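You operate a simulated robot arm through the tools that you are given. There is no shell and no other tool. Be economical: measure what you need, move in short steps, check, and stop when the job is done.

The job below is to be done with a simulated robot arm. You get a single attempt, and the scene is never put back.

TASK
Brush the dust off the latched board, free it and lay it in the green tray.
Fine: brush back.

It is judged by the outcome, as a careful person would: the job done as asked, and still so three seconds after it is handed in. It fails if anything else is knocked over, pushed out of place, dropped, spilled or broken.

THE ROBOT
A 6-joint arm with a two-finger parallel gripper, fixed in place. Base frame: the origin is at the foot of the arm, x ahead of it, y to its left, z up; the work surface is at about z = 0. Readings come in cm, degrees, newtons and seconds.
With the tool pointing down near the work surface it reaches from about 12 to 50 cm from the base axis. Its first joint turns from -72.0 to 72.0 degrees. Payload 0.65 kg.
The tool frame sits at the grasp point between the pads (the TCP): z along the fingers, y along the line on which they close. The tips reach 2.5 cm beyond it. Largest opening 7.6 cm; finger width 1.8, thickness 1; the body of the gripper, 3.6 by 7.8 cm, starts 4.5 cm behind the TCP.
Orientation is that of the tool frame in the base frame, as [roll, pitch, yaw] about the fixed x, y, z axes, in that order (R = Rz(yaw) Ry(pitch) Rx(roll)). With the fingers straight down and closing along the base's y, the tool's x points along the base's -x, its y along +y and its z along -z.

THE INTERFACE
- The arm moves only by the tool servo_tool. Its argument "motion" is a list of rows, each a list of 3 entries, a list of its own where there are three numbers: the shift along the base's x, y, z in cm, then the turn, a rotation vector about the base's x, y, z in degrees, then the finger opening in cm, from 0 to 7.6. In form: [[[tx, ty, tz], [rx, ry, rz], grip], ...]. A call has 1 to 8 rows; each row shifts and turns the commanded pose from where the row before left it. Each row takes 0.2 s and may step no farther than 5 cm and 8.6 degrees from the row before; otherwise, or with a gripper value out of range, the whole call is refused. Where a pose cannot be reached the arm comes as near as it can. A force on the tool above 40 N (or 10 N above the force at the start of the call, whichever is more), or a blocked arm, ends the call early, and 0.2 s more pass. The fingers move at their own pace (about 10.8 cm/s each) and stop on an object; they squeeze with about 27 N. The grip force told is the motor's: it shows also when the fingers shut on nothing. Time passes only in rows, and 0.2 s behind the last, so rows that do not move let the fingers close. It gives the time, the measured TCP pose, the force on the tool (base axes), the opening and the grip force at its end, in the units of the frame above (readings bear some noise).
- Cameras (640 x 400 px; columns grow to the right, rows downward): "scene" is fixed at [7.33, 28.77, 42.09]; the picture's right is [-0.57, -0.82, 0.00], its down [-0.33, 0.23, -0.92] and it looks along [0.75, -0.52, -0.40] (base axes); focal length 214 px, centre (320, 200). "wrist" rides on the gripper at [5.8, 1.1, -8.1] in the tool frame; the picture's right is [-0.18, 0.98, 0.00], its down [-0.75, -0.14, -0.64] and it looks along [-0.63, -0.12, 0.77] (tool axes); focal length 243 px, centre (320, 200). There is no depth. A picture from a camera that has moved, and an enlarged one, comes with that camera's place and axes in the base frame and with its lens.
- grab_frame(camera): a new picture of that camera. It takes no simulated time.
- close_up(camera, box): a new picture of the part [left, top, right, bottom] of that camera's present view, enlarged. It takes no simulated time.
- hand_in(): hands the job in; it is judged then, once.

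Work in short steps. Places have to be worked out from the pictures, the camera data and where the tool is seen: move nearer, look again, correct. Check each grasp and each placing, and mend what went wrong. You have 120 turns and 68 pictures in all, those below and enlarged ones among them. Open the gripper and draw the arm clear of the work before you hand the job in, unless the task says otherwise; then end with one line.

The tools are called by a JSON object that holds its "name" and its "arguments". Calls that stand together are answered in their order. servo_tool: Moves the arm, as the interface text tells. Its arguments: {"type":"object","properties":{"motion":{"type":"array","items":{"type":"array"}}},"required":["motion"]} The other tools are called the same way: grab_frame (camera) takes a picture; close_up (camera, box) takes an enlarged picture of a part of a camera's view; hand_in () hands the job in.

At the start:

```text
time_s: 0.0
tcp_pos: [28.48, 13.58, 36.06]
ee_rot: [180.0, 0.1, -179.9]
ft_force: [0.4, -0.9, -0.2]
opening: 7.61
finger_force: 0.0
```

scene: 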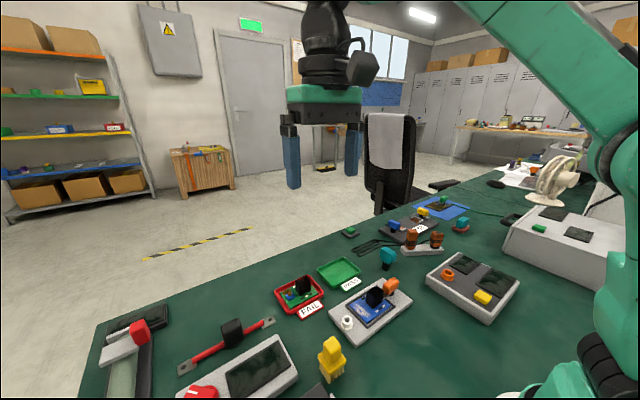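
wrist: 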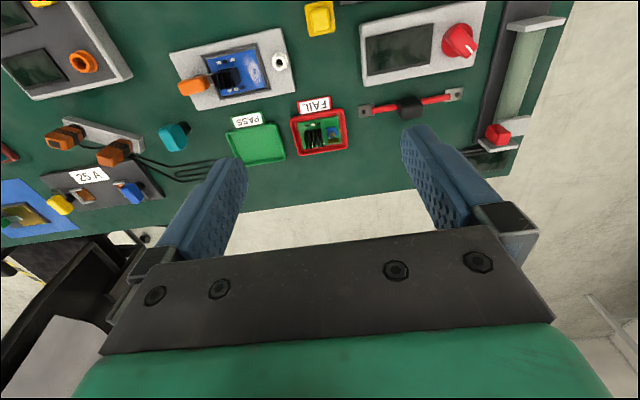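

The blue board sits in a grey fixture with an orange latch, with dust and a black piece on it. I'll enlarge the views before moving.

{"name": "close_up", "arguments": {"camera": "scene", "box": [260, 230, 440, 350]}}

{"name": "close_up", "arguments": {"camera": "wrist", "box": [140, 0, 360, 160]}}

{"name": "close_up", "arguments": {"camera": "scene", "box": [340, 180, 520, 300]}}

```text
3.33 times, centred on (350, 290) of scene
camera zoom: at [7.33, 28.77, 42.09], right [-0.57, -0.82, 0.0], down [-0.33, 0.23, -0.92], along [0.75, -0.52, -0.4], focal length 715 px, centre (220, -100)
```

zoom: 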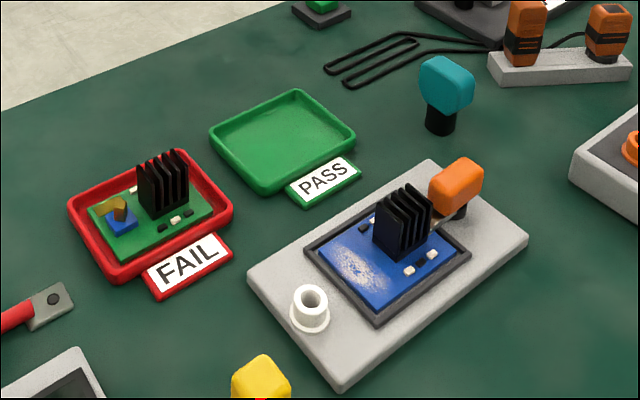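

```text
2.50 times, centred on (250, 80) of wrist
camera zoom: at [22.5, 14.69, 44.03], right [0.18, 0.98, 0.0], down [0.75, -0.14, 0.64], along [0.63, -0.12, -0.76], focal length 606 px, centre (495, 500)
```

zoom: 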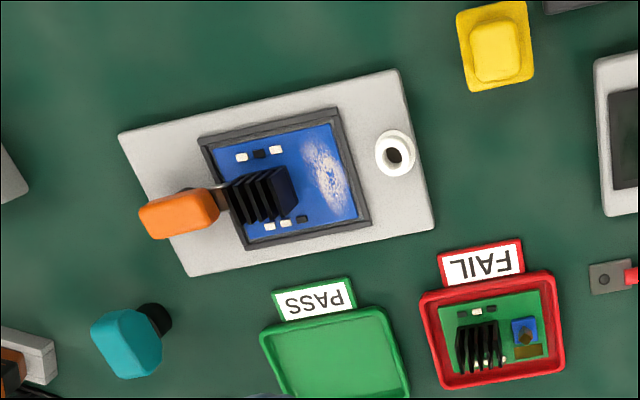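

```text
3.33 times, centred on (430, 240) of scene
camera zoom: at [7.33, 28.77, 42.09], right [-0.57, -0.82, 0.0], down [-0.33, 0.23, -0.92], along [0.75, -0.52, -0.4], focal length 715 px, centre (-47, 67)
```

zoom: 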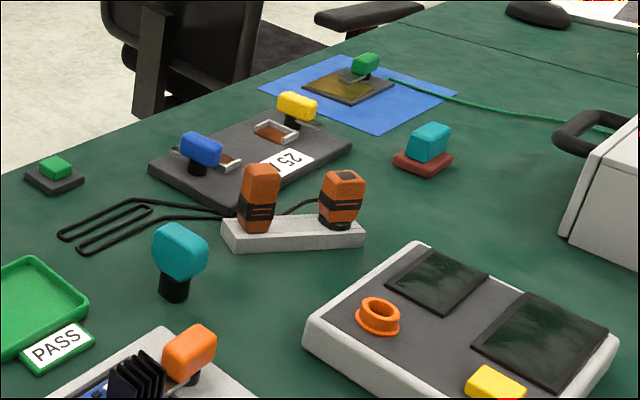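

The standing teal block with black bristles looks like the brush (around [35.5,-14.6]), and the board is around [28,0]. I'll move back and lower, so that the wrist camera sees both closely.

{"name": "servo_tool", "arguments": {"motion": [[[-2.7, -3, -2.4], [0, 0, 0], 7.6], [[-2.7, -3, -2.4], [0, 0, 0], 7.6], [[-2.7, -3, -2.4], [0, 0, 0], 7.6], [[-2.7, -3, -2.4], [0, 0, 0], 7.6], [[-1.7, -3, -2.4], [0, 0, 0], 7.6]]}}

{"name": "grab_frame", "arguments": {"camera": "wrist"}}

```text
time_s: 1.2
tcp_pos: [15.57, -1.43, 24.05]
ee_rot: [-179.9, 0.1, -180.0]
ft_force: [0.8, -0.4, 0.3]
opening: 7.61
finger_force: 0.0
```

```text
62 pictures are left
camera wrist: at [9.73, -0.36, 32.24], right [0.18, 0.98, 0.0], down [0.75, -0.14, 0.64], along [0.63, -0.12, -0.76], focal length 243 px, centre (320, 200)
```

wrist: 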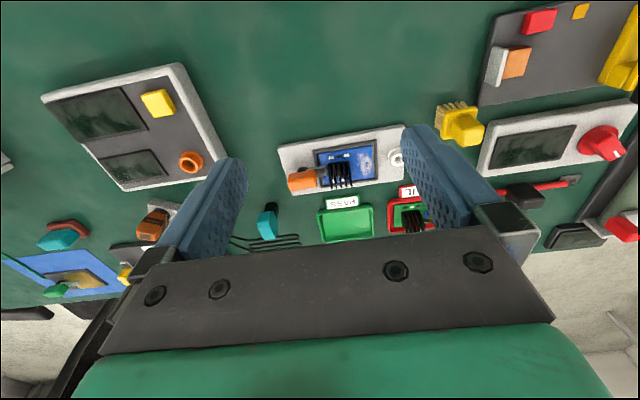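

A yellow item shows comb-like teeth, so I need a closer look at both brush candidates.

{"name": "close_up", "arguments": {"camera": "wrist", "box": [240, 90, 500, 250]}}

{"name": "close_up", "arguments": {"camera": "wrist", "box": [400, 80, 520, 155]}}

{"name": "close_up", "arguments": {"camera": "scene", "box": [290, 320, 370, 390]}}

```text
2.46 times, centred on (370, 170) of wrist
camera zoom: at [9.73, -0.36, 32.24], right [0.18, 0.98, 0.0], down [0.75, -0.14, 0.64], along [0.63, -0.12, -0.76], focal length 597 px, centre (197, 274)
```

zoom: 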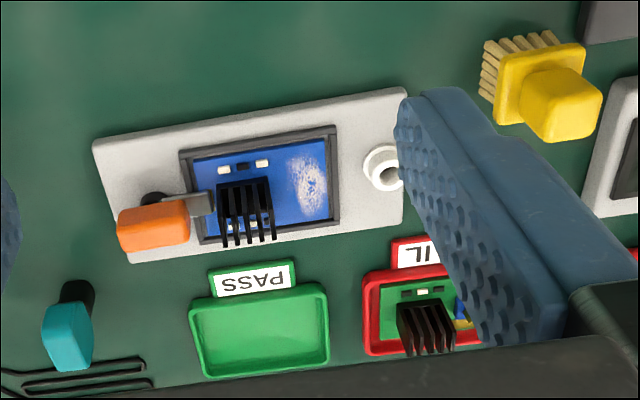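

```text
5.33 times, centred on (460, 118) of wrist
camera zoom: at [9.73, -0.36, 32.24], right [0.18, 0.98, 0.0], down [0.75, -0.14, 0.64], along [0.63, -0.12, -0.76], focal length 1294 px, centre (-427, 640)
```

zoom: 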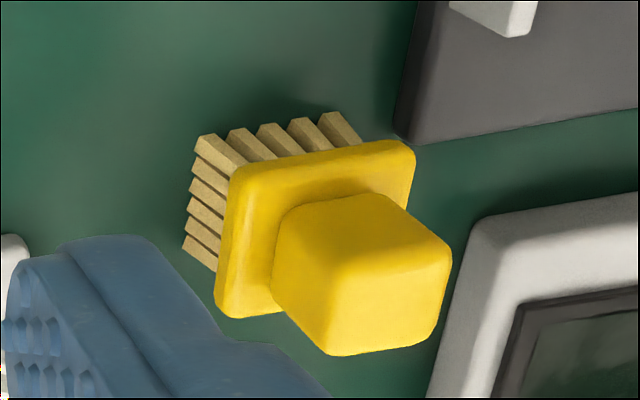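

```text
5.71 times, centred on (330, 355) of scene
camera zoom: at [7.33, 28.77, 42.09], right [-0.57, -0.82, 0.0], down [-0.33, 0.23, -0.92], along [0.75, -0.52, -0.4], focal length 1226 px, centre (263, -686)
```

zoom: 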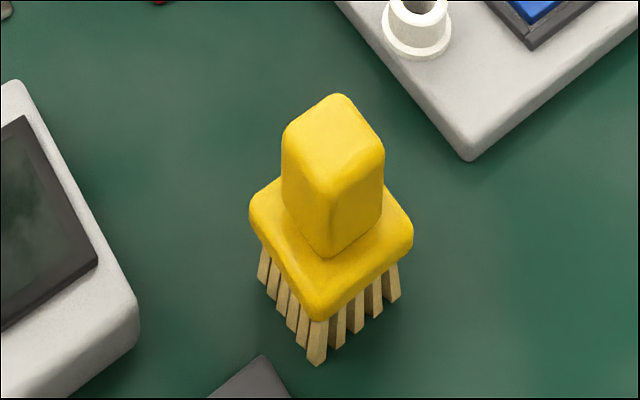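

The yellow block is the brush: bristles down, centred around [24.6,14.4], axis-aligned, with the handle top near z=7. I'll go a bit lower to see the fixture and latch up close.

{"name": "servo_tool", "arguments": {"motion": [[[-0.8, 0.8, -4], [0, 0, 0], 7.6], [[-0.8, 0.8, -4], [0, 0, 0], 7.6]]}}

{"name": "close_up", "arguments": {"camera": "wrist", "box": [220, 80, 430, 211]}}

{"name": "close_up", "arguments": {"camera": "scene", "box": [325, 270, 415, 345]}}

```text
time_s: 1.8
tcp_pos: [14.22, 0.08, 16.12]
ee_rot: [-179.9, 0.2, -180.0]
ft_force: [0.4, 0.3, 0.0]
opening: 7.57
finger_force: 0.0
```

```text
3.05 times, centred on (325, 146) of wrist
camera zoom: at [8.33, 1.15, 24.22], right [0.18, 0.98, 0.0], down [0.75, -0.14, 0.64], along [0.63, -0.12, -0.77], focal length 739 px, centre (305, 366)
```

zoom: 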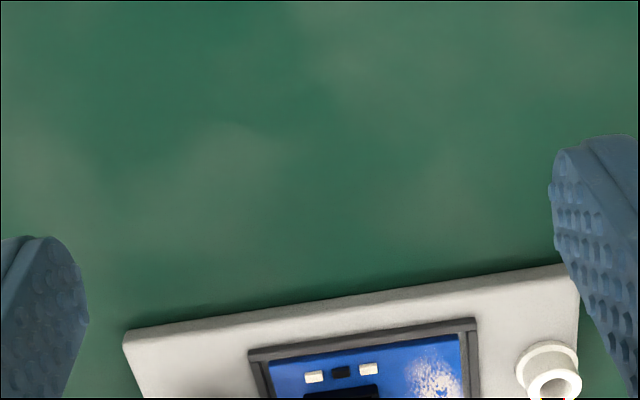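

```text
5.33 times, centred on (370, 308) of scene
camera zoom: at [7.33, 28.77, 42.09], right [-0.57, -0.82, 0.0], down [-0.33, 0.23, -0.92], along [0.75, -0.52, -0.4], focal length 1144 px, centre (53, -373)
```

zoom: 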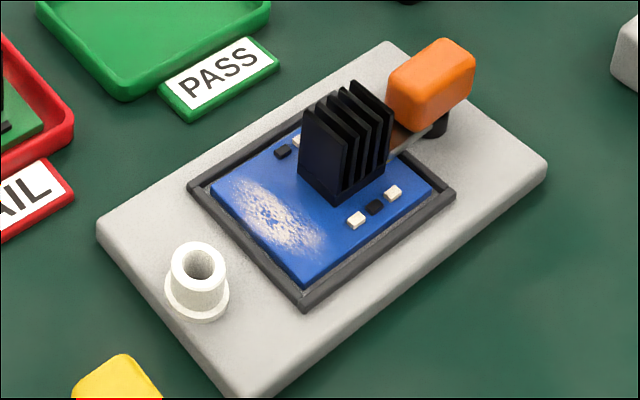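

{"name": "close_up", "arguments": {"camera": "wrist", "box": [230, 150, 430, 275]}}

```text
3.20 times, centred on (330, 212) of wrist
camera zoom: at [8.33, 1.15, 24.22], right [0.18, 0.98, 0.0], down [0.75, -0.14, 0.64], along [0.63, -0.12, -0.77], focal length 776 px, centre (288, 160)
```

zoom: 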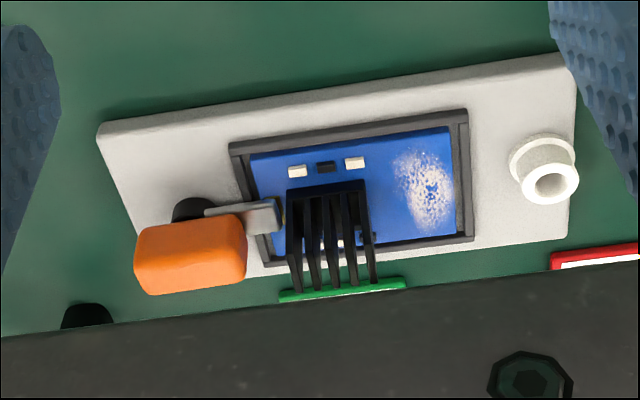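

The latch is an orange lever on a post at about [30,-6] with its tongue over the board edge. Board spans x 26.2–31.9, y ±3.7; the heatsink is around [29.2,-1.1]; dust is around [29.1,2.6]. Now I'll move above the brush.

{"name": "servo_tool", "arguments": {"motion": [[[2.6, 3.58, -1.0], [0, 0, 0], 5], [[2.6, 3.58, -1.0], [0, 0, 0], 5], [[2.6, 3.58, -1.0], [0, 0, 0], 5], [[2.6, 3.58, -1.0], [0, 0, 0], 5], [[0, 0, 0], [0, 0, 0], 5]]}}

{"name": "grab_frame", "arguments": {"camera": "wrist"}}

{"name": "grab_frame", "arguments": {"camera": "scene"}}

```text
time_s: 3.0
tcp_pos: [24.9, 14.52, 11.9]
ee_rot: [-179.9, 0.1, 179.9]
ft_force: [-0.2, -1.4, -0.3]
opening: 4.99
finger_force: 0.0
```

```text
55 pictures are left
camera wrist: at [18.98, 15.63, 20.05], right [0.18, 0.98, 0.0], down [0.75, -0.14, 0.64], along [0.63, -0.12, -0.76], focal length 243 px, centre (320, 200)
```

wrist: 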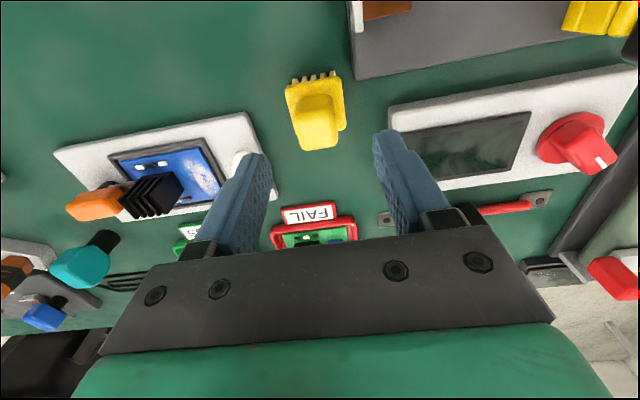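

```text
54 pictures are left
```

scene: 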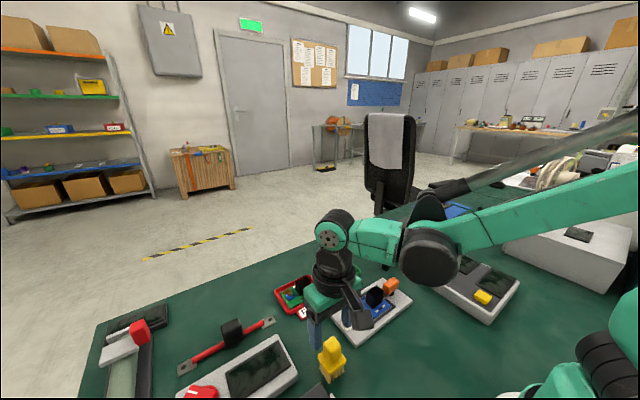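

The brush is confirmed at about [24.9,14.3]. I'll go straight down to z≈6.2 around its handle.

{"name": "servo_tool", "arguments": {"motion": [[[0, -0.2, -3], [0, 0, 0], 5], [[0, 0, -2.6], [0, 0, 0], 5], [[0, 0, 0], [0, 0, 0], 5]]}}

{"name": "grab_frame", "arguments": {"camera": "wrist"}}

{"name": "close_up", "arguments": {"camera": "scene", "box": [280, 300, 380, 390]}}

```text
time_s: 3.8
tcp_pos: [24.77, 14.39, 6.22]
ee_rot: [-179.9, 0.1, -179.9]
ft_force: [0.2, -0.1, 0.4]
opening: 4.98
finger_force: 0.1
```

```text
53 pictures are left
camera wrist: at [18.88, 15.38, 14.42], right [0.18, 0.98, 0.0], down [0.75, -0.14, 0.64], along [0.63, -0.12, -0.76], focal length 243 px, centre (320, 200)
```

wrist: 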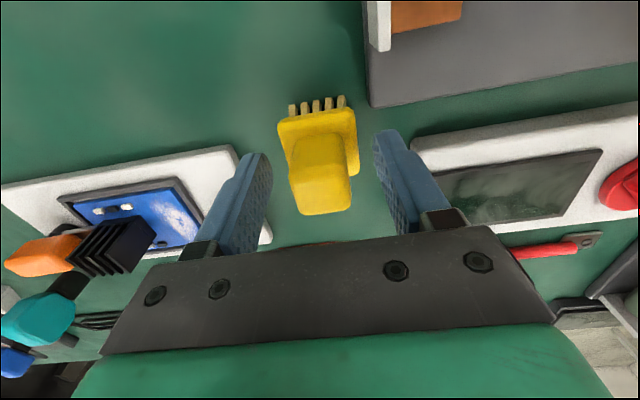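

```text
4.44 times, centred on (330, 345) of scene
camera zoom: at [7.33, 28.77, 42.09], right [-0.57, -0.82, 0.0], down [-0.33, 0.23, -0.92], along [0.75, -0.52, -0.4], focal length 953 px, centre (276, -444)
```

zoom: 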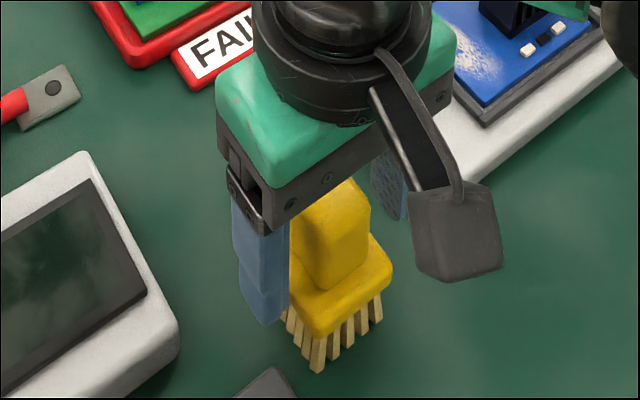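

The fingers straddle the handle without touching the plate, so I'll close on it.

{"name": "servo_tool", "arguments": {"motion": [[[0, 0, 0], [0, 0, 0], 1.0], [[0, 0, 0], [0, 0, 0], 1.0], [[0, 0, 0], [0, 0, 0], 1.0]]}}

```text
time_s: 4.6
tcp_pos: [24.75, 14.29, 6.39]
ee_rot: [-180.0, 0.1, -180.0]
ft_force: [-1.1, -0.1, 0.3]
opening: 2.32
finger_force: 26.8
```

Gripped at 2.3 cm; home pose is about [24.76,14.32,6.3]. I'll lift and move beside the dust at height.

{"name": "servo_tool", "arguments": {"motion": [[[0, 0, 3], [0, 0, 0], 1.0], [[0, 0, 3], [0, 0, 0], 1.0], [[1, -4, 0], [0, 0, 0], 1.0], [[1, -4, 0], [0, 0, 0], 1.0], [[1, -3.8, 0], [0, 0, 0], 1.0], [[0, 0, 0], [0, 0, 0], 1.0]]}}

{"name": "grab_frame", "arguments": {"camera": "wrist"}}

{"name": "close_up", "arguments": {"camera": "scene", "box": [310, 240, 430, 340]}}

```text
time_s: 6.0
tcp_pos: [27.76, 2.55, 12.33]
ee_rot: [-179.9, 0.2, -179.9]
ft_force: [0.0, 0.3, -0.6]
opening: 2.33
finger_force: 26.7
```

```text
51 pictures are left
camera wrist: at [21.91, 3.58, 20.48], right [0.18, 0.98, 0.0], down [0.75, -0.14, 0.64], along [0.63, -0.12, -0.76], focal length 243 px, centre (320, 200)
```

wrist: 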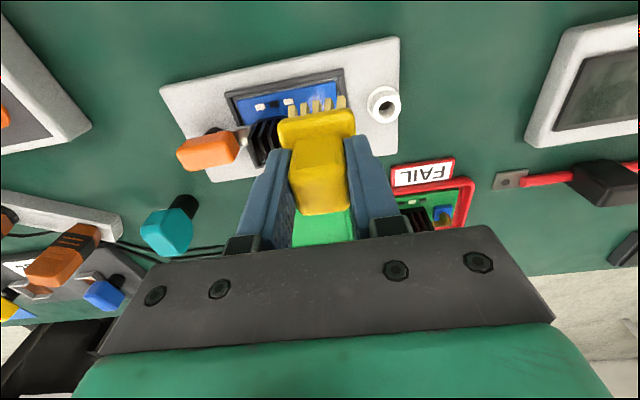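

```text
4.00 times, centred on (370, 290) of scene
camera zoom: at [7.33, 28.77, 42.09], right [-0.57, -0.82, 0.0], down [-0.33, 0.23, -0.92], along [0.75, -0.52, -0.4], focal length 858 px, centre (120, -160)
```

zoom: 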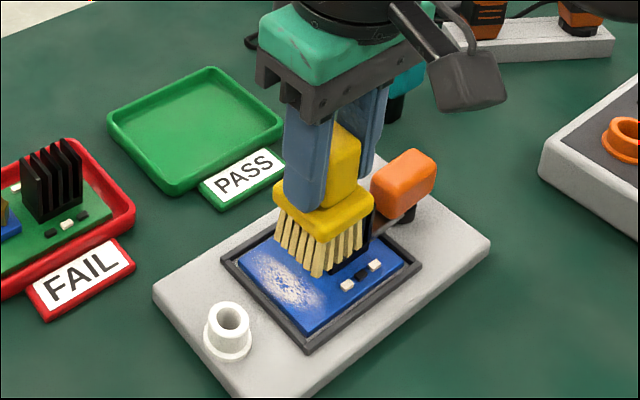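

The brush bottom is at z≈6 and over the board's right half. I'll lower gently and watch the force.

{"name": "servo_tool", "arguments": {"motion": [[[0, 0.05, -2], [0, 0, 0], 1.0], [[0, 0, -1.2], [0, 0, 0], 1.0], [[0, 0, -0.3], [0, 0, 0], 1.0], [[0, 0, 0], [0, 0, 0], 1.0]]}}

{"name": "close_up", "arguments": {"camera": "scene", "box": [310, 240, 430, 340]}}

{"name": "grab_frame", "arguments": {"camera": "wrist"}}

```text
time_s: 7.0
tcp_pos: [27.8, 2.58, 8.85]
ee_rot: [-179.9, 0.0, 180.0]
ft_force: [-0.9, -0.9, -0.8]
opening: 2.31
finger_force: 27.1
```

```text
4.00 times, centred on (370, 290) of scene
camera zoom: at [7.33, 28.77, 42.09], right [-0.57, -0.82, 0.0], down [-0.33, 0.23, -0.92], along [0.75, -0.52, -0.4], focal length 858 px, centre (120, -160)
```

zoom: 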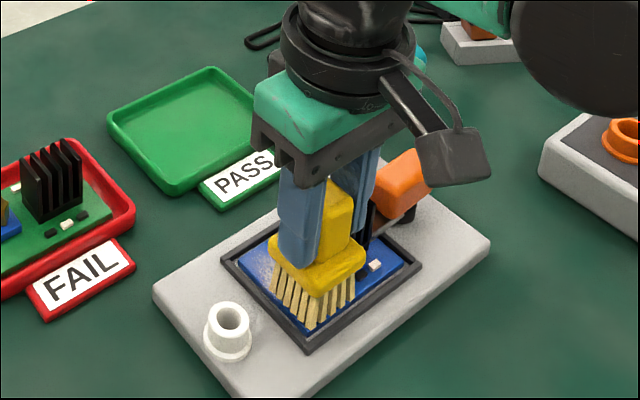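

```text
48 pictures are left
camera wrist: at [21.83, 3.64, 16.94], right [0.18, 0.98, 0.0], down [0.75, -0.14, 0.64], along [0.63, -0.12, -0.76], focal length 243 px, centre (320, 200)
```

wrist: 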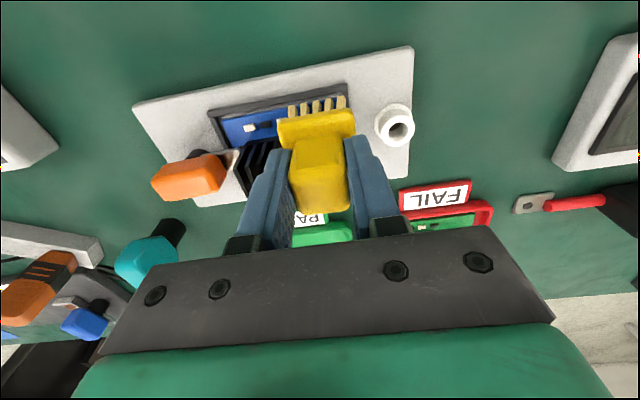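

Clear of the heatsink. I'll lower in small increments until contact.

{"name": "servo_tool", "arguments": {"motion": [[[0.1, 0, -0.25], [0, 0, 0], 1.0], [[0, 0, -0.15], [0, 0, 0], 1.0], [[0, 0, -0.1], [0, 0, 0], 1.0]]}}

```text
time_s: 7.8
tcp_pos: [27.8, 2.62, 8.28]
ee_rot: [-180.0, 0.1, -179.9]
ft_force: [0.6, 0.0, -0.2]
opening: 2.33
finger_force: 26.9
```

{"name": "servo_tool", "arguments": {"motion": [[[0, 0, -0.15], [0, 0, 0], 1.0], [[0, 0, -0.1], [0, 0, 0], 1.0]]}}

{"name": "close_up", "arguments": {"camera": "scene", "box": [340, 280, 410, 335]}}

```text
time_s: 8.4
tcp_pos: [27.88, 2.61, 8.13]
ee_rot: [-180.0, 0.1, -179.9]
ft_force: [-0.8, 0.5, -0.2]
opening: 2.32
finger_force: 26.8
```

```text
7.27 times, centred on (375, 308) of scene
camera zoom: at [7.33, 28.77, 42.09], right [-0.57, -0.82, 0.0], down [-0.33, 0.23, -0.92], along [0.75, -0.52, -0.4], focal length 1560 px, centre (-80, -582)
```

zoom: 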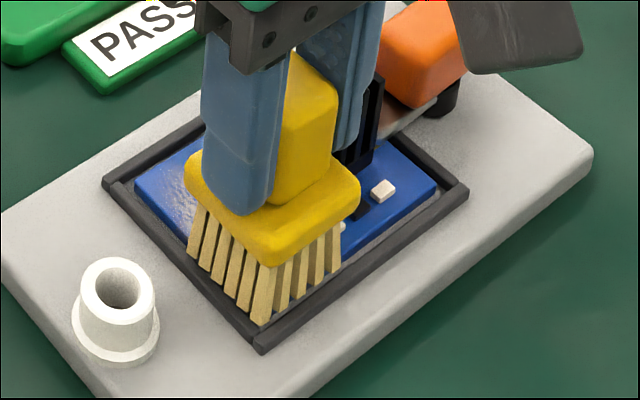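

Nearly touching, still no force; continue down slightly.

{"name": "servo_tool", "arguments": {"motion": [[[0.1, -0.1, -0.1], [0, 0, 0], 1.0], [[0, 0, -0.1], [0, 0, 0], 1.0]]}}

{"name": "close_up", "arguments": {"camera": "scene", "box": [340, 280, 410, 335]}}

```text
time_s: 9.0
tcp_pos: [27.96, 2.46, 7.86]
ee_rot: [180.0, 0.2, -180.0]
ft_force: [-1.4, 4.0, 19.6]
opening: 2.32
finger_force: 26.8
```

```text
7.27 times, centred on (375, 308) of scene
camera zoom: at [7.33, 28.77, 42.09], right [-0.57, -0.82, 0.0], down [-0.33, 0.23, -0.92], along [0.75, -0.52, -0.4], focal length 1560 px, centre (-80, -582)
```

zoom: 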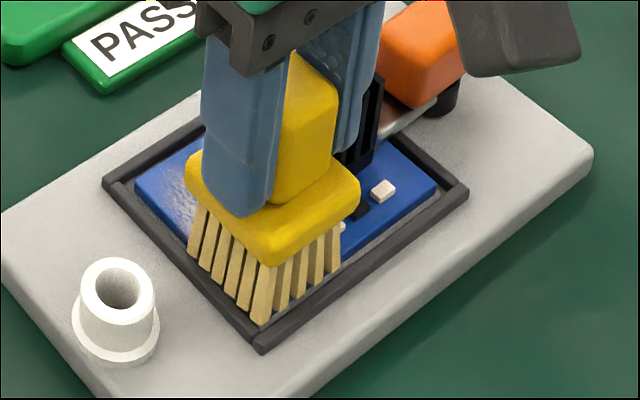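

Contact at about 20 N. I'll ease up a touch and stroke along x across the dust.

{"name": "servo_tool", "arguments": {"motion": [[[0, 0, 0.08], [0, 0, 0], 1.0], [[0.8, 0, 0], [0, 0, 0], 1.0], [[0.8, 0, 0], [0, 0, 0], 1.0], [[0.6, 0, 0], [0, 0, 0], 1.0], [[0, 0, 0], [0, 0, 0], 1.0]]}}

{"name": "close_up", "arguments": {"camera": "scene", "box": [340, 280, 410, 335]}}

```text
time_s: 10.2
tcp_pos: [30.04, 2.52, 8.08]
ee_rot: [-179.9, 0.1, 180.0]
ft_force: [-0.1, -0.1, -0.9]
opening: 2.32
finger_force: 27.4
```

```text
7.27 times, centred on (375, 308) of scene
camera zoom: at [7.33, 28.77, 42.09], right [-0.57, -0.82, 0.0], down [-0.33, 0.23, -0.92], along [0.75, -0.52, -0.4], focal length 1560 px, centre (-80, -582)
```

zoom: 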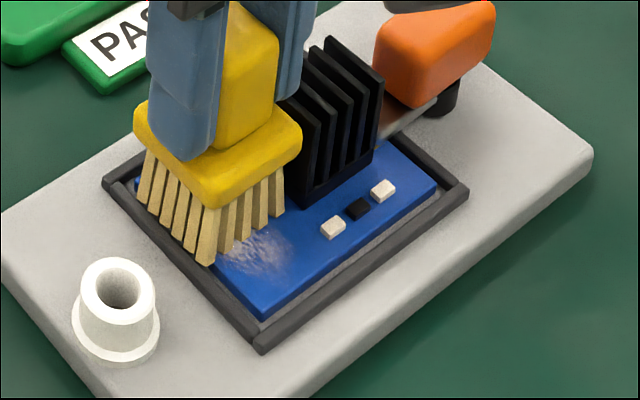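

Some dust is fading at the near end; contact was lost after easing up. I'll lower slightly and stroke back and forth.

{"name": "servo_tool", "arguments": {"motion": [[[0, 0, -0.1], [0, 0, 0], 1.0], [[-0.8, 0, 0], [0, 0, 0], 1.0], [[-0.8, 0, 0], [0, 0, 0], 1.0], [[-0.6, 0, 0], [0, 0, 0], 1.0]]}}

{"name": "servo_tool", "arguments": {"motion": [[[0.8, 0, 0], [0, 0, 0], 1.0], [[0.8, 0, 0], [0, 0, 0], 1.0], [[0.7, 0, 0], [0, 0, 0], 1.0]]}}

{"name": "close_up", "arguments": {"camera": "scene", "box": [340, 280, 410, 335]}}

```text
time_s: 11.2
tcp_pos: [27.84, 2.47, 7.91]
ee_rot: [179.9, 0.3, 180.0]
ft_force: [6.5, 1.3, 16.8]
opening: 2.33
finger_force: 27.2
```

```text
time_s: 12.0
tcp_pos: [30.24, 2.57, 8.04]
ee_rot: [179.9, 0.1, -180.0]
ft_force: [0.2, 0.1, 0.0]
opening: 2.32
finger_force: 27.5
```

```text
7.27 times, centred on (375, 308) of scene
camera zoom: at [7.33, 28.77, 42.09], right [-0.57, -0.82, 0.0], down [-0.33, 0.23, -0.92], along [0.75, -0.52, -0.4], focal length 1560 px, centre (-80, -582)
```

zoom: 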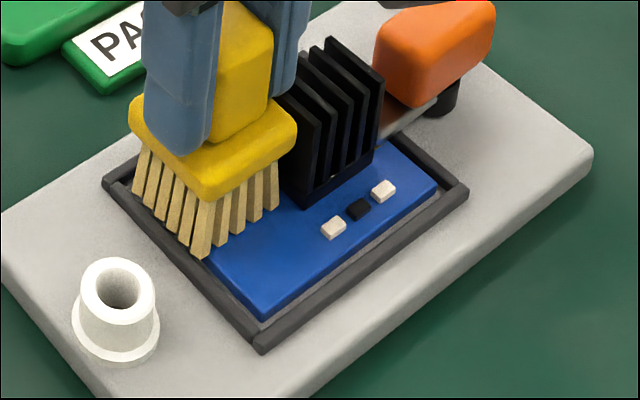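

The visible dust is gone. I'll lift the brush and look at the rest of the board.

{"name": "servo_tool", "arguments": {"motion": [[[0, 0, 2], [0, 0, 0], 1.0], [[-2, 3, 2], [0, 0, 0], 1.0], [[-3, 3.5, 1], [0, 0, 0], 1.0], [[0, 3.5, 0], [0, 0, 0], 1.0]]}}

{"name": "close_up", "arguments": {"camera": "scene", "box": [340, 270, 410, 335]}}

```text
time_s: 13.0
tcp_pos: [25.1, 12.56, 13.1]
ee_rot: [180.0, 0.0, -180.0]
ft_force: [0.0, 0.0, -1.8]
opening: 2.29
finger_force: 26.6
```

```text
6.15 times, centred on (375, 302) of scene
camera zoom: at [7.33, 28.77, 42.09], right [-0.57, -0.82, 0.0], down [-0.33, 0.23, -0.92], along [0.75, -0.52, -0.4], focal length 1320 px, centre (-18, -431)
```

zoom: 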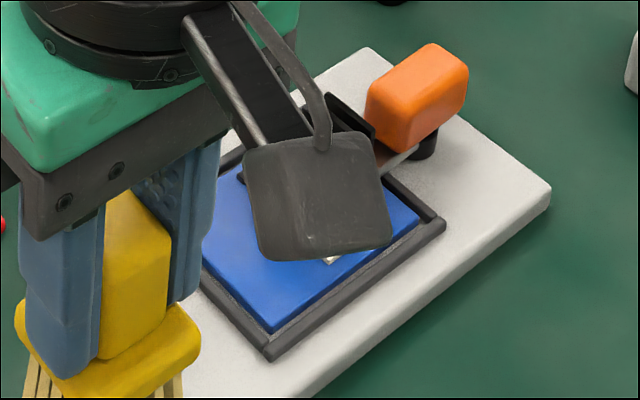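

The far strip is hidden here; check it with the wrist camera.

{"name": "close_up", "arguments": {"camera": "wrist", "box": [60, 80, 300, 230]}}

```text
2.67 times, centred on (180, 155) of wrist
camera zoom: at [19.17, 13.59, 21.2], right [0.18, 0.98, 0.0], down [0.75, -0.14, 0.64], along [0.63, -0.12, -0.76], focal length 647 px, centre (693, 320)
```

zoom: 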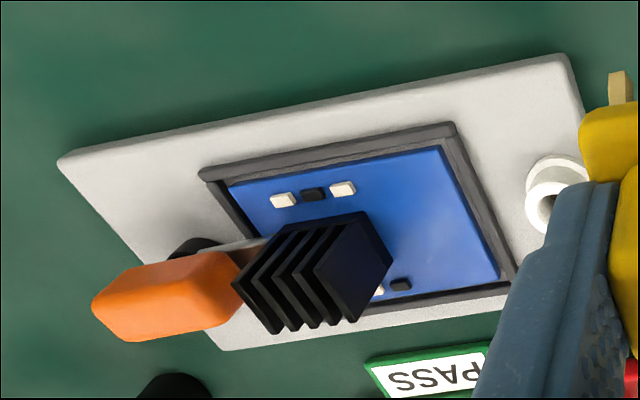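

The board is completely clean. Return the brush to its home spot: move above, then lower.

{"name": "servo_tool", "arguments": {"motion": [[[-0.3, 1.75, -3], [0, 0, 0], 1.0], [[0, 0, -2.5], [0, 0, 0], 1.0], [[0, 0, -0.8], [0, 0, 0], 1.0], [[0, 0, 0], [0, 0, 0], 1.0]]}}

{"name": "close_up", "arguments": {"camera": "scene", "box": [290, 320, 370, 390]}}

```text
time_s: 14.0
tcp_pos: [24.99, 14.11, 6.69]
ee_rot: [180.0, 0.1, 180.0]
ft_force: [-0.3, 0.3, -0.6]
opening: 2.32
finger_force: 27.7
```

```text
5.71 times, centred on (330, 355) of scene
camera zoom: at [7.33, 28.77, 42.09], right [-0.57, -0.82, 0.0], down [-0.33, 0.23, -0.92], along [0.75, -0.52, -0.4], focal length 1226 px, centre (263, -686)
```

zoom: 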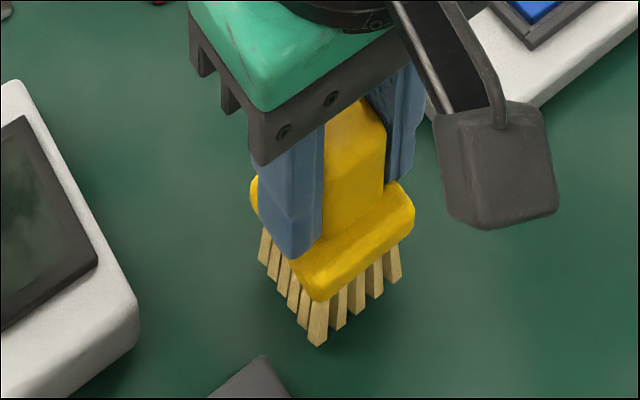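

The brush is ~0.4 cm above its old mark. I'll correct by [-0.2,+0.12] and lower to contact.

{"name": "servo_tool", "arguments": {"motion": [[[-0.2, 0.12, -0.15], [0, 0, 0], 1.0], [[0, 0, -0.1], [0, 0, 0], 1.0], [[0, 0, -0.1], [0, 0, 0], 1.0]]}}

```text
time_s: 14.8
tcp_pos: [24.7, 14.32, 6.19]
ee_rot: [-180.0, 0.0, 180.0]
ft_force: [0.9, -0.6, 0.2]
opening: 2.31
finger_force: 26.6
```

{"name": "servo_tool", "arguments": {"motion": [[[0, 0, -0.08], [0, 0, 0], 1.0], [[0, 0, -0.05], [0, 0, 0], 1.0], [[0, 0, 0], [0, 0, 0], 1.0]]}}

```text
time_s: 15.6
tcp_pos: [24.78, 14.41, 6.22]
ee_rot: [179.9, 0.0, -179.9]
ft_force: [-1.2, 0.5, 19.5]
opening: 2.34
finger_force: 26.7
```

Contact with the table. Release gently and rise.

{"name": "servo_tool", "arguments": {"motion": [[[0, 0, 0.04], [0, 0, 0], 2.6], [[0, 0, 0], [0, 0, 0], 5], [[0, 0, 0], [0, 0, 0], 5], [[0, 0, 4], [0, 0, 0], 5], [[0, 0, 4], [0, 0, 0], 5]]}}

{"name": "close_up", "arguments": {"camera": "scene", "box": [290, 320, 370, 390]}}

```text
time_s: 16.8
tcp_pos: [24.74, 14.31, 14.41]
ee_rot: [-179.9, 0.2, -180.0]
ft_force: [-0.9, 0.0, -0.5]
opening: 4.99
finger_force: 0.1
```

```text
5.71 times, centred on (330, 355) of scene
camera zoom: at [7.33, 28.77, 42.09], right [-0.57, -0.82, 0.0], down [-0.33, 0.23, -0.92], along [0.75, -0.52, -0.4], focal length 1226 px, centre (263, -686)
```

zoom: 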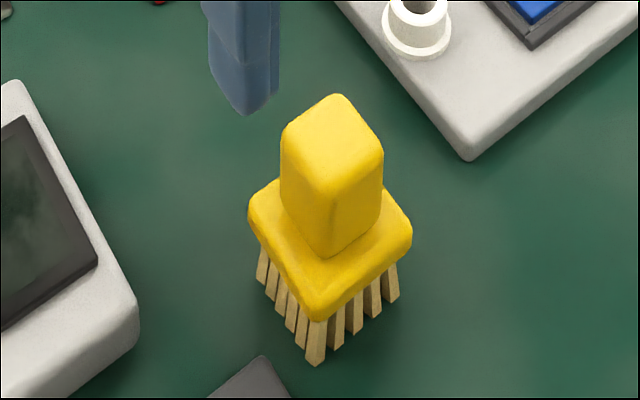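

The brush is exactly at home. Next the latch: the handle is about 4 cm long along y, centred near [28.7,-6.2], z≈3–5. I'll go above it while yawing the gripper 90° so it closes along x.

{"name": "servo_tool", "arguments": {"motion": [[[0.4, -2.5, 0], [0, 0, 8.2], 5], [[0.5, -2.5, 0], [0, 0, 8.2], 5], [[0.5, -2.5, 0], [0, 0, 8.2], 5], [[0.5, -2.5, 0], [0, 0, 8.2], 5], [[0.5, -2.5, 0], [0, 0, 8.2], 5], [[0.5, -2.5, 0], [0, 0, 8.2], 5], [[0.5, -2.5, 0], [0, 0, 8.2], 5], [[0.5, -2.5, 0], [0, 0, 8.2], 5]]}}

{"name": "servo_tool", "arguments": {"motion": [[[0, -0.5, 0], [0, 0, 8.2], 5], [[0, 0, 0], [0, 0, 8.2], 5], [[0, 0, 0], [0, 0, 8.0], 5], [[0, 0, 0], [0, 0, 0], 5]]}}

{"name": "grab_frame", "arguments": {"camera": "wrist"}}

{"name": "grab_frame", "arguments": {"camera": "scene"}}

```text
time_s: 18.6
tcp_pos: [28.52, -5.84, 14.12]
ee_rot: [-180.0, 0.2, -114.3]
ft_force: [0.4, -0.3, -0.3]
opening: 5.03
finger_force: 0.0
```

```text
time_s: 19.6
tcp_pos: [28.59, -6.1, 14.1]
ee_rot: [180.0, 0.1, -89.9]
ft_force: [-0.4, -0.1, -0.1]
opening: 5.0
finger_force: 0.0
```

```text
39 pictures are left
camera wrist: at [27.46, -12.02, 22.2], right [-0.98, 0.18, 0.0], down [0.14, 0.75, 0.64], along [0.12, 0.63, -0.76], focal length 243 px, centre (320, 200)
```

wrist: 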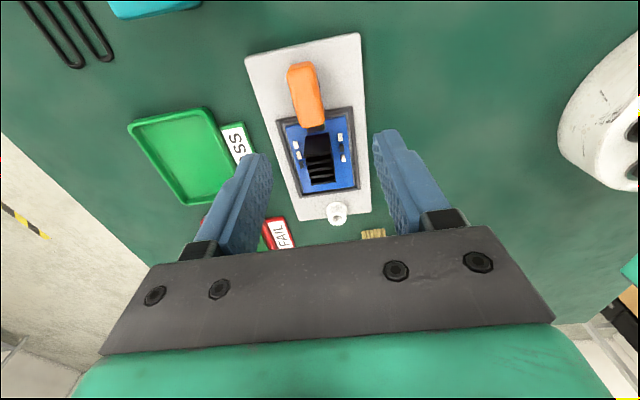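

```text
38 pictures are left
```

scene: 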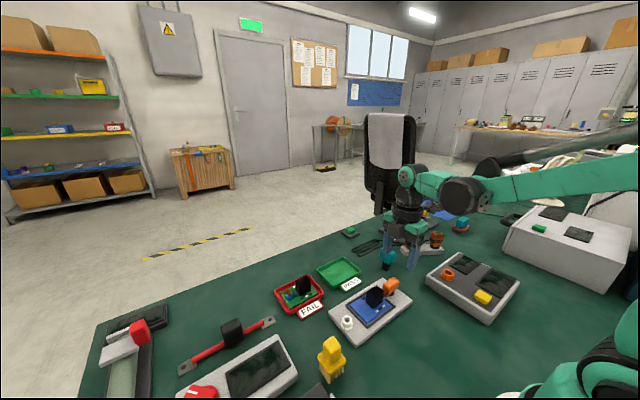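

{"name": "close_up", "arguments": {"camera": "wrist", "box": [230, 30, 390, 230]}}

{"name": "close_up", "arguments": {"camera": "scene", "box": [350, 230, 450, 330]}}

```text
2.00 times, centred on (310, 130) of wrist
camera zoom: at [27.46, -12.02, 22.2], right [-0.98, 0.18, 0.0], down [0.14, 0.75, 0.64], along [0.12, 0.63, -0.76], focal length 485 px, centre (340, 340)
```

zoom: 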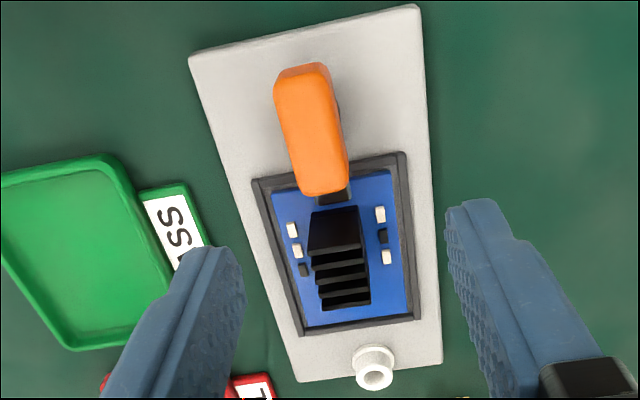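

```text
4.00 times, centred on (400, 280) of scene
camera zoom: at [7.33, 28.77, 42.09], right [-0.57, -0.82, 0.0], down [-0.33, 0.23, -0.92], along [0.75, -0.52, -0.4], focal length 858 px, centre (0, -120)
```

zoom: 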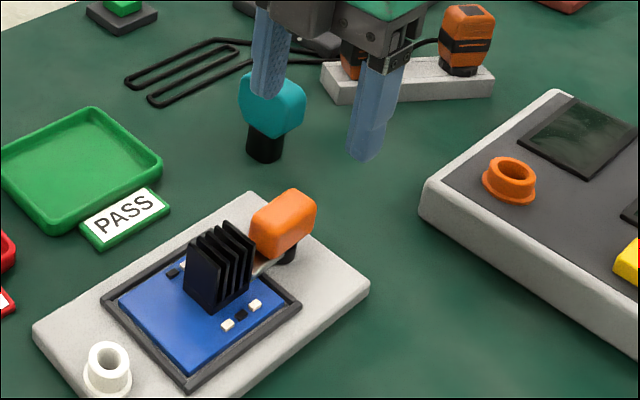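

The handle centre seems to be near [29.2,-6.7]. I'll shift and drop to z≈8.7 to check alignment above it.

{"name": "servo_tool", "arguments": {"motion": [[[0.6, -0.5, -3], [0, 0, 0], 5], [[0, 0, -2.4], [0, 0, 0], 5], [[0, 0, 0], [0, 0, 0], 5]]}}

{"name": "grab_frame", "arguments": {"camera": "wrist"}}

{"name": "close_up", "arguments": {"camera": "scene", "box": [350, 230, 450, 330]}}

```text
time_s: 20.4
tcp_pos: [29.3, -6.65, 8.77]
ee_rot: [-179.9, 0.1, -90.0]
ft_force: [0.0, -0.3, 0.2]
opening: 4.98
finger_force: 0.0
```

```text
35 pictures are left
camera wrist: at [28.14, -12.43, 16.82], right [-0.98, 0.18, 0.0], down [0.14, 0.75, 0.64], along [0.12, 0.63, -0.76], focal length 243 px, centre (320, 200)
```

wrist: 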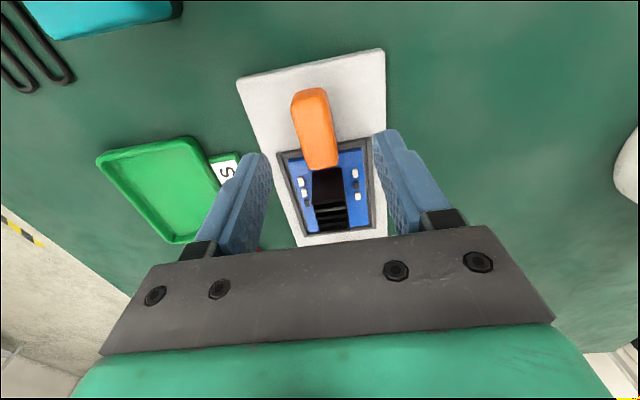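

```text
4.00 times, centred on (400, 280) of scene
camera zoom: at [7.33, 28.77, 42.09], right [-0.57, -0.82, 0.0], down [-0.33, 0.23, -0.92], along [0.75, -0.52, -0.4], focal length 858 px, centre (0, -120)
```

zoom: 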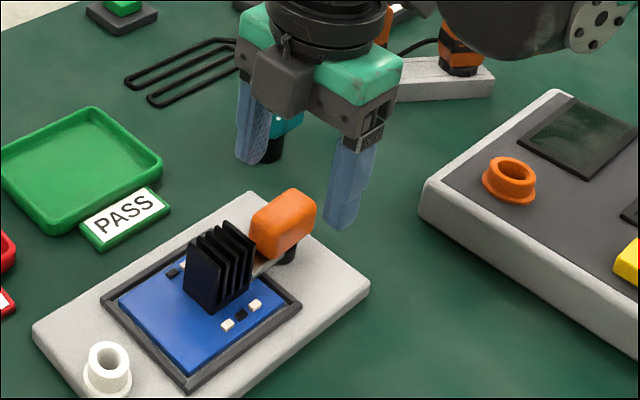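

Handle spans y −8.6…−5.0 at x≈29.4, top z≈5. Lower to z≈5.0 around its centre.

{"name": "servo_tool", "arguments": {"motion": [[[0.1, -0.1, -1.8], [0, 0, 0], 5], [[0, 0, -1.5], [0, 0, 0], 5], [[0, 0, -0.5], [0, 0, 0], 5], [[0, 0, 0], [0, 0, 0], 5]]}}

{"name": "grab_frame", "arguments": {"camera": "wrist"}}

{"name": "close_up", "arguments": {"camera": "scene", "box": [360, 250, 430, 320]}}

```text
time_s: 21.4
tcp_pos: [29.4, -6.68, 4.86]
ee_rot: [-180.0, 0.1, -90.1]
ft_force: [0.1, 0.5, 0.1]
opening: 5.0
finger_force: 0.1
```

```text
33 pictures are left
camera wrist: at [28.19, -12.66, 12.95], right [-0.98, 0.18, 0.0], down [0.14, 0.75, 0.64], along [0.12, 0.63, -0.76], focal length 243 px, centre (320, 200)
```

wrist: 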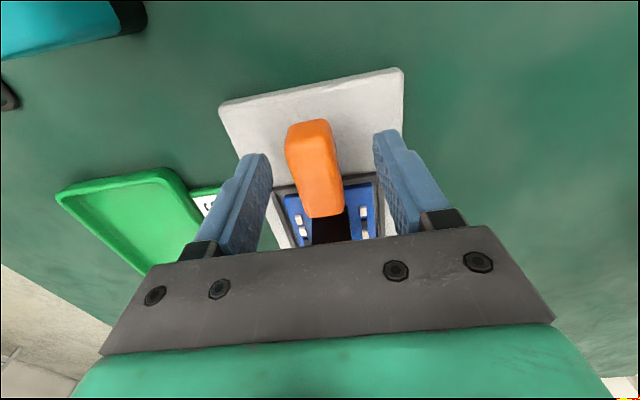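

```text
5.71 times, centred on (395, 285) of scene
camera zoom: at [7.33, 28.77, 42.09], right [-0.57, -0.82, 0.0], down [-0.33, 0.23, -0.92], along [0.75, -0.52, -0.4], focal length 1226 px, centre (-109, -286)
```

zoom: 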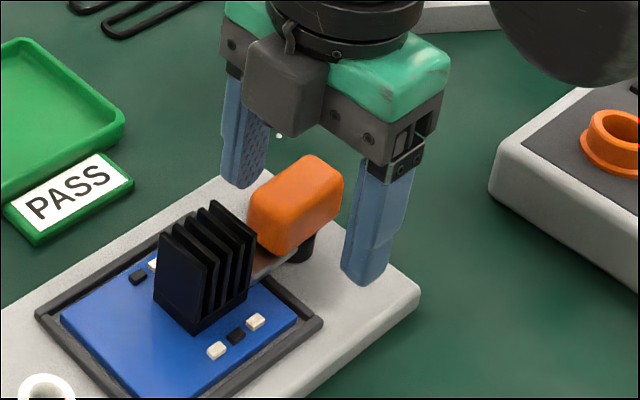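

Handle is about 0.2 cm toward +x of centre. Shift and close gently.

{"name": "servo_tool", "arguments": {"motion": [[[0.15, 0, -0.1], [0, 0, 0], 4], [[0, 0, 0], [0, 0, 0], 3], [[0, 0, 0], [0, 0, 0], 2.4], [[0, 0, 0], [0, 0, 0], 1.9]]}}

```text
time_s: 22.4
tcp_pos: [29.56, -6.79, 4.74]
ee_rot: [-179.9, 0.1, -89.9]
ft_force: [2.6, -0.6, -0.7]
opening: 2.08
finger_force: 1.2
```

Light grip on the handle. Try a small clockwise turn and read the resistance.

{"name": "servo_tool", "arguments": {"motion": [[[0, 0, 0], [0, 0, 0], 1.4], [[0, 0, 0], [0, 0, -5], 1.4], [[0, 0, 0], [0, 0, -5], 1.4], [[0, 0, 0], [0, 0, 0], 1.4]]}}

{"name": "close_up", "arguments": {"camera": "scene", "box": [360, 250, 430, 320]}}

```text
time_s: 23.4
tcp_pos: [29.61, -6.65, 4.8]
ee_rot: [179.9, 0.2, -100.0]
ft_force: [9.0, 5.1, -5.2]
opening: 2.24
finger_force: 38.5
```

```text
5.71 times, centred on (395, 285) of scene
camera zoom: at [7.33, 28.77, 42.09], right [-0.57, -0.82, 0.0], down [-0.33, 0.23, -0.92], along [0.75, -0.52, -0.4], focal length 1226 px, centre (-109, -286)
```

zoom: 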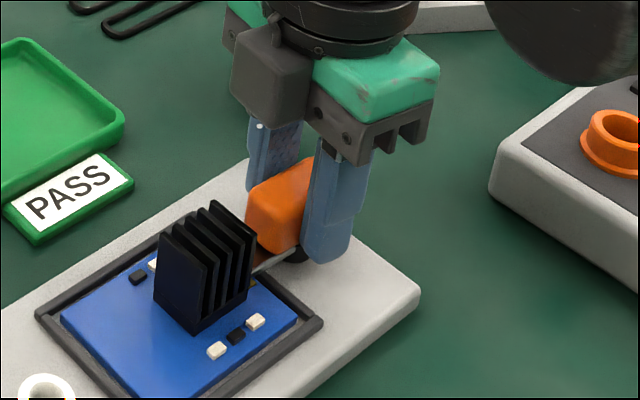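

The opening was pried wider (38 N grip), so it's blocked clockwise. Return and try counter-clockwise.

{"name": "servo_tool", "arguments": {"motion": [[[0, 0, 0], [0, 0, 5], 1.4], [[0, 0, 0], [0, 0, 5], 1.4], [[0, 0, 0], [0, 0, 5], 1.4], [[0, 0, 0], [0, 0, 5], 1.4], [[0, 0, 0], [0, 0, 0], 1.4]]}}

{"name": "close_up", "arguments": {"camera": "scene", "box": [360, 250, 430, 320]}}

```text
time_s: 24.6
tcp_pos: [29.54, -6.81, 4.85]
ee_rot: [-179.8, -0.1, -80.0]
ft_force: [29.4, -18.6, 9.9]
opening: 1.97
finger_force: 36.8
```

```text
5.71 times, centred on (395, 285) of scene
camera zoom: at [7.33, 28.77, 42.09], right [-0.57, -0.82, 0.0], down [-0.33, 0.23, -0.92], along [0.75, -0.52, -0.4], focal length 1226 px, centre (-109, -286)
```

zoom: 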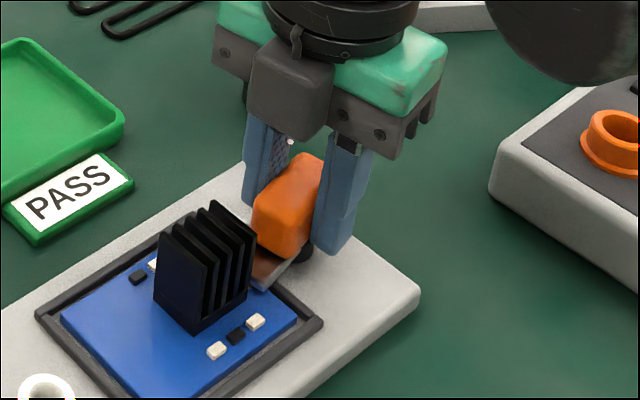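

It turns counter-clockwise. The side force shows the pivot is a bit off my TCP, so I'll comply with a small shift along the force.

{"name": "servo_tool", "arguments": {"motion": [[[0.1, -0.08, 0], [0, 0, 0], 1.6], [[0, 0, 0], [0, 0, 0], 1.6]]}}

```text
time_s: 25.2
tcp_pos: [29.47, -6.83, 4.71]
ee_rot: [180.0, 0.2, -80.0]
ft_force: [7.3, -2.3, 27.5]
opening: 2.0
finger_force: 37.6
```

Side force dropped; some vertical load remains, so I'll rise 0.1 and continue turning.

{"name": "servo_tool", "arguments": {"motion": [[[0.02, 0, 0.08], [0, 0, 0], 1.6], [[0.03, -0.01, 0], [0, 0, 5], 1.6], [[0.03, -0.02, 0], [0, 0, 5], 1.6], [[0, 0, 0], [0, 0, 0], 1.6]]}}

```text
time_s: 26.2
tcp_pos: [29.6, -6.75, 4.86]
ee_rot: [179.8, 0.3, -69.9]
ft_force: [-24.5, 19.2, -9.5]
opening: 2.0
finger_force: 38.0
```

Slight over-correction the other way; shift back a little and continue with pure rotation.

{"name": "servo_tool", "arguments": {"motion": [[[-0.07, 0.06, -0.02], [0, 0, 0], 1.6], [[0, 0, 0], [0, 0, 5], 1.6], [[0, 0, 0], [0, 0, 5], 1.6], [[0, 0, 0], [0, 0, 0], 1.6]]}}

```text
time_s: 27.2
tcp_pos: [29.65, -6.84, 4.92]
ee_rot: [-180.0, 0.2, -59.9]
ft_force: [-3.2, 5.6, 11.7]
opening: 1.98
finger_force: 38.1
```

Forces are low now; continue turning.

{"name": "servo_tool", "arguments": {"motion": [[[0, 0, 0], [0, 0, 5], 1.6], [[0, 0, 0], [0, 0, 5], 1.6], [[0, 0, 0], [0, 0, 5], 1.6], [[0, 0, 0], [0, 0, 5], 1.6], [[0, 0, 0], [0, 0, 0], 1.6]]}}

{"name": "close_up", "arguments": {"camera": "scene", "box": [360, 250, 430, 320]}}

```text
time_s: 28.4
tcp_pos: [29.77, -6.77, 4.83]
ee_rot: [-179.9, -0.1, -39.8]
ft_force: [3.1, 1.3, -5.7]
opening: 2.0
finger_force: 37.3
stopped in row 5: the force on the tool passed its limit (the readings are from after the stop); the commanded pose is now the measured one
```

```text
5.71 times, centred on (395, 285) of scene
camera zoom: at [7.33, 28.77, 42.08], right [-0.57, -0.82, 0.0], down [-0.33, 0.23, -0.92], along [0.75, -0.52, -0.4], focal length 1226 px, centre (-109, -286)
```

zoom: 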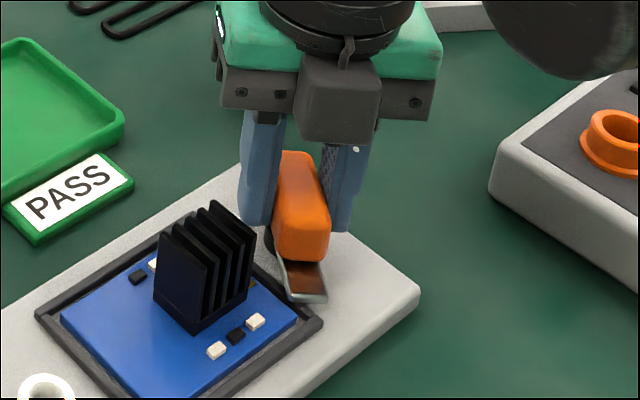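

Turned 50° and the tongue is nearly off the frame. Load has relaxed; continue in smaller steps.

{"name": "servo_tool", "arguments": {"motion": [[[0, 0, 0], [0, 0, 4], 1.7], [[0, 0, 0], [0, 0, 4], 1.7], [[0, 0, 0], [0, 0, 4], 1.7]]}}

```text
time_s: 29.2
tcp_pos: [29.74, -6.63, 4.88]
ee_rot: [-179.7, 0.0, -27.8]
ft_force: [14.0, 3.6, -2.9]
opening: 1.99
finger_force: 37.5
```

{"name": "servo_tool", "arguments": {"motion": [[[0.04, 0.0, 0], [0, 0, 4], 1.7], [[0, 0, 0], [0, 0, 4], 1.7], [[0, 0, 0], [0, 0, 4], 1.7]]}}

{"name": "close_up", "arguments": {"camera": "scene", "box": [360, 250, 430, 320]}}

```text
time_s: 29.9
tcp_pos: [29.71, -6.55, 4.86]
ee_rot: [178.8, -0.3, -19.5]
ft_force: [-2.3, -6.8, -4.1]
opening: 2.06
finger_force: 37.6
out of reach, approached as far as the arm can: row 3
stopped in row 3: the force on the tool passed its limit (the readings are from after the stop); the commanded pose is now the measured one
```

```text
5.71 times, centred on (395, 285) of scene
camera zoom: at [7.33, 28.77, 42.09], right [-0.57, -0.82, 0.0], down [-0.33, 0.23, -0.92], along [0.75, -0.52, -0.4], focal length 1226 px, centre (-109, -286)
```

zoom: 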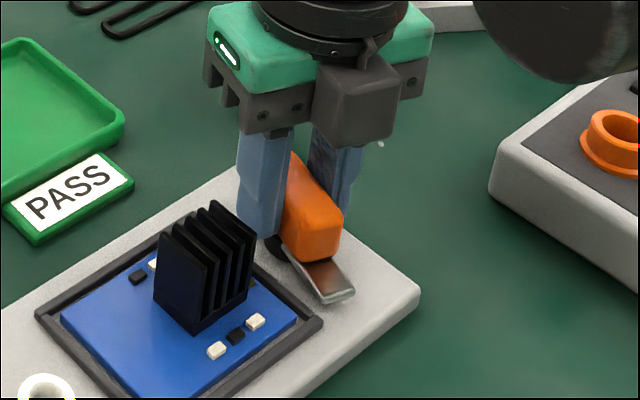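

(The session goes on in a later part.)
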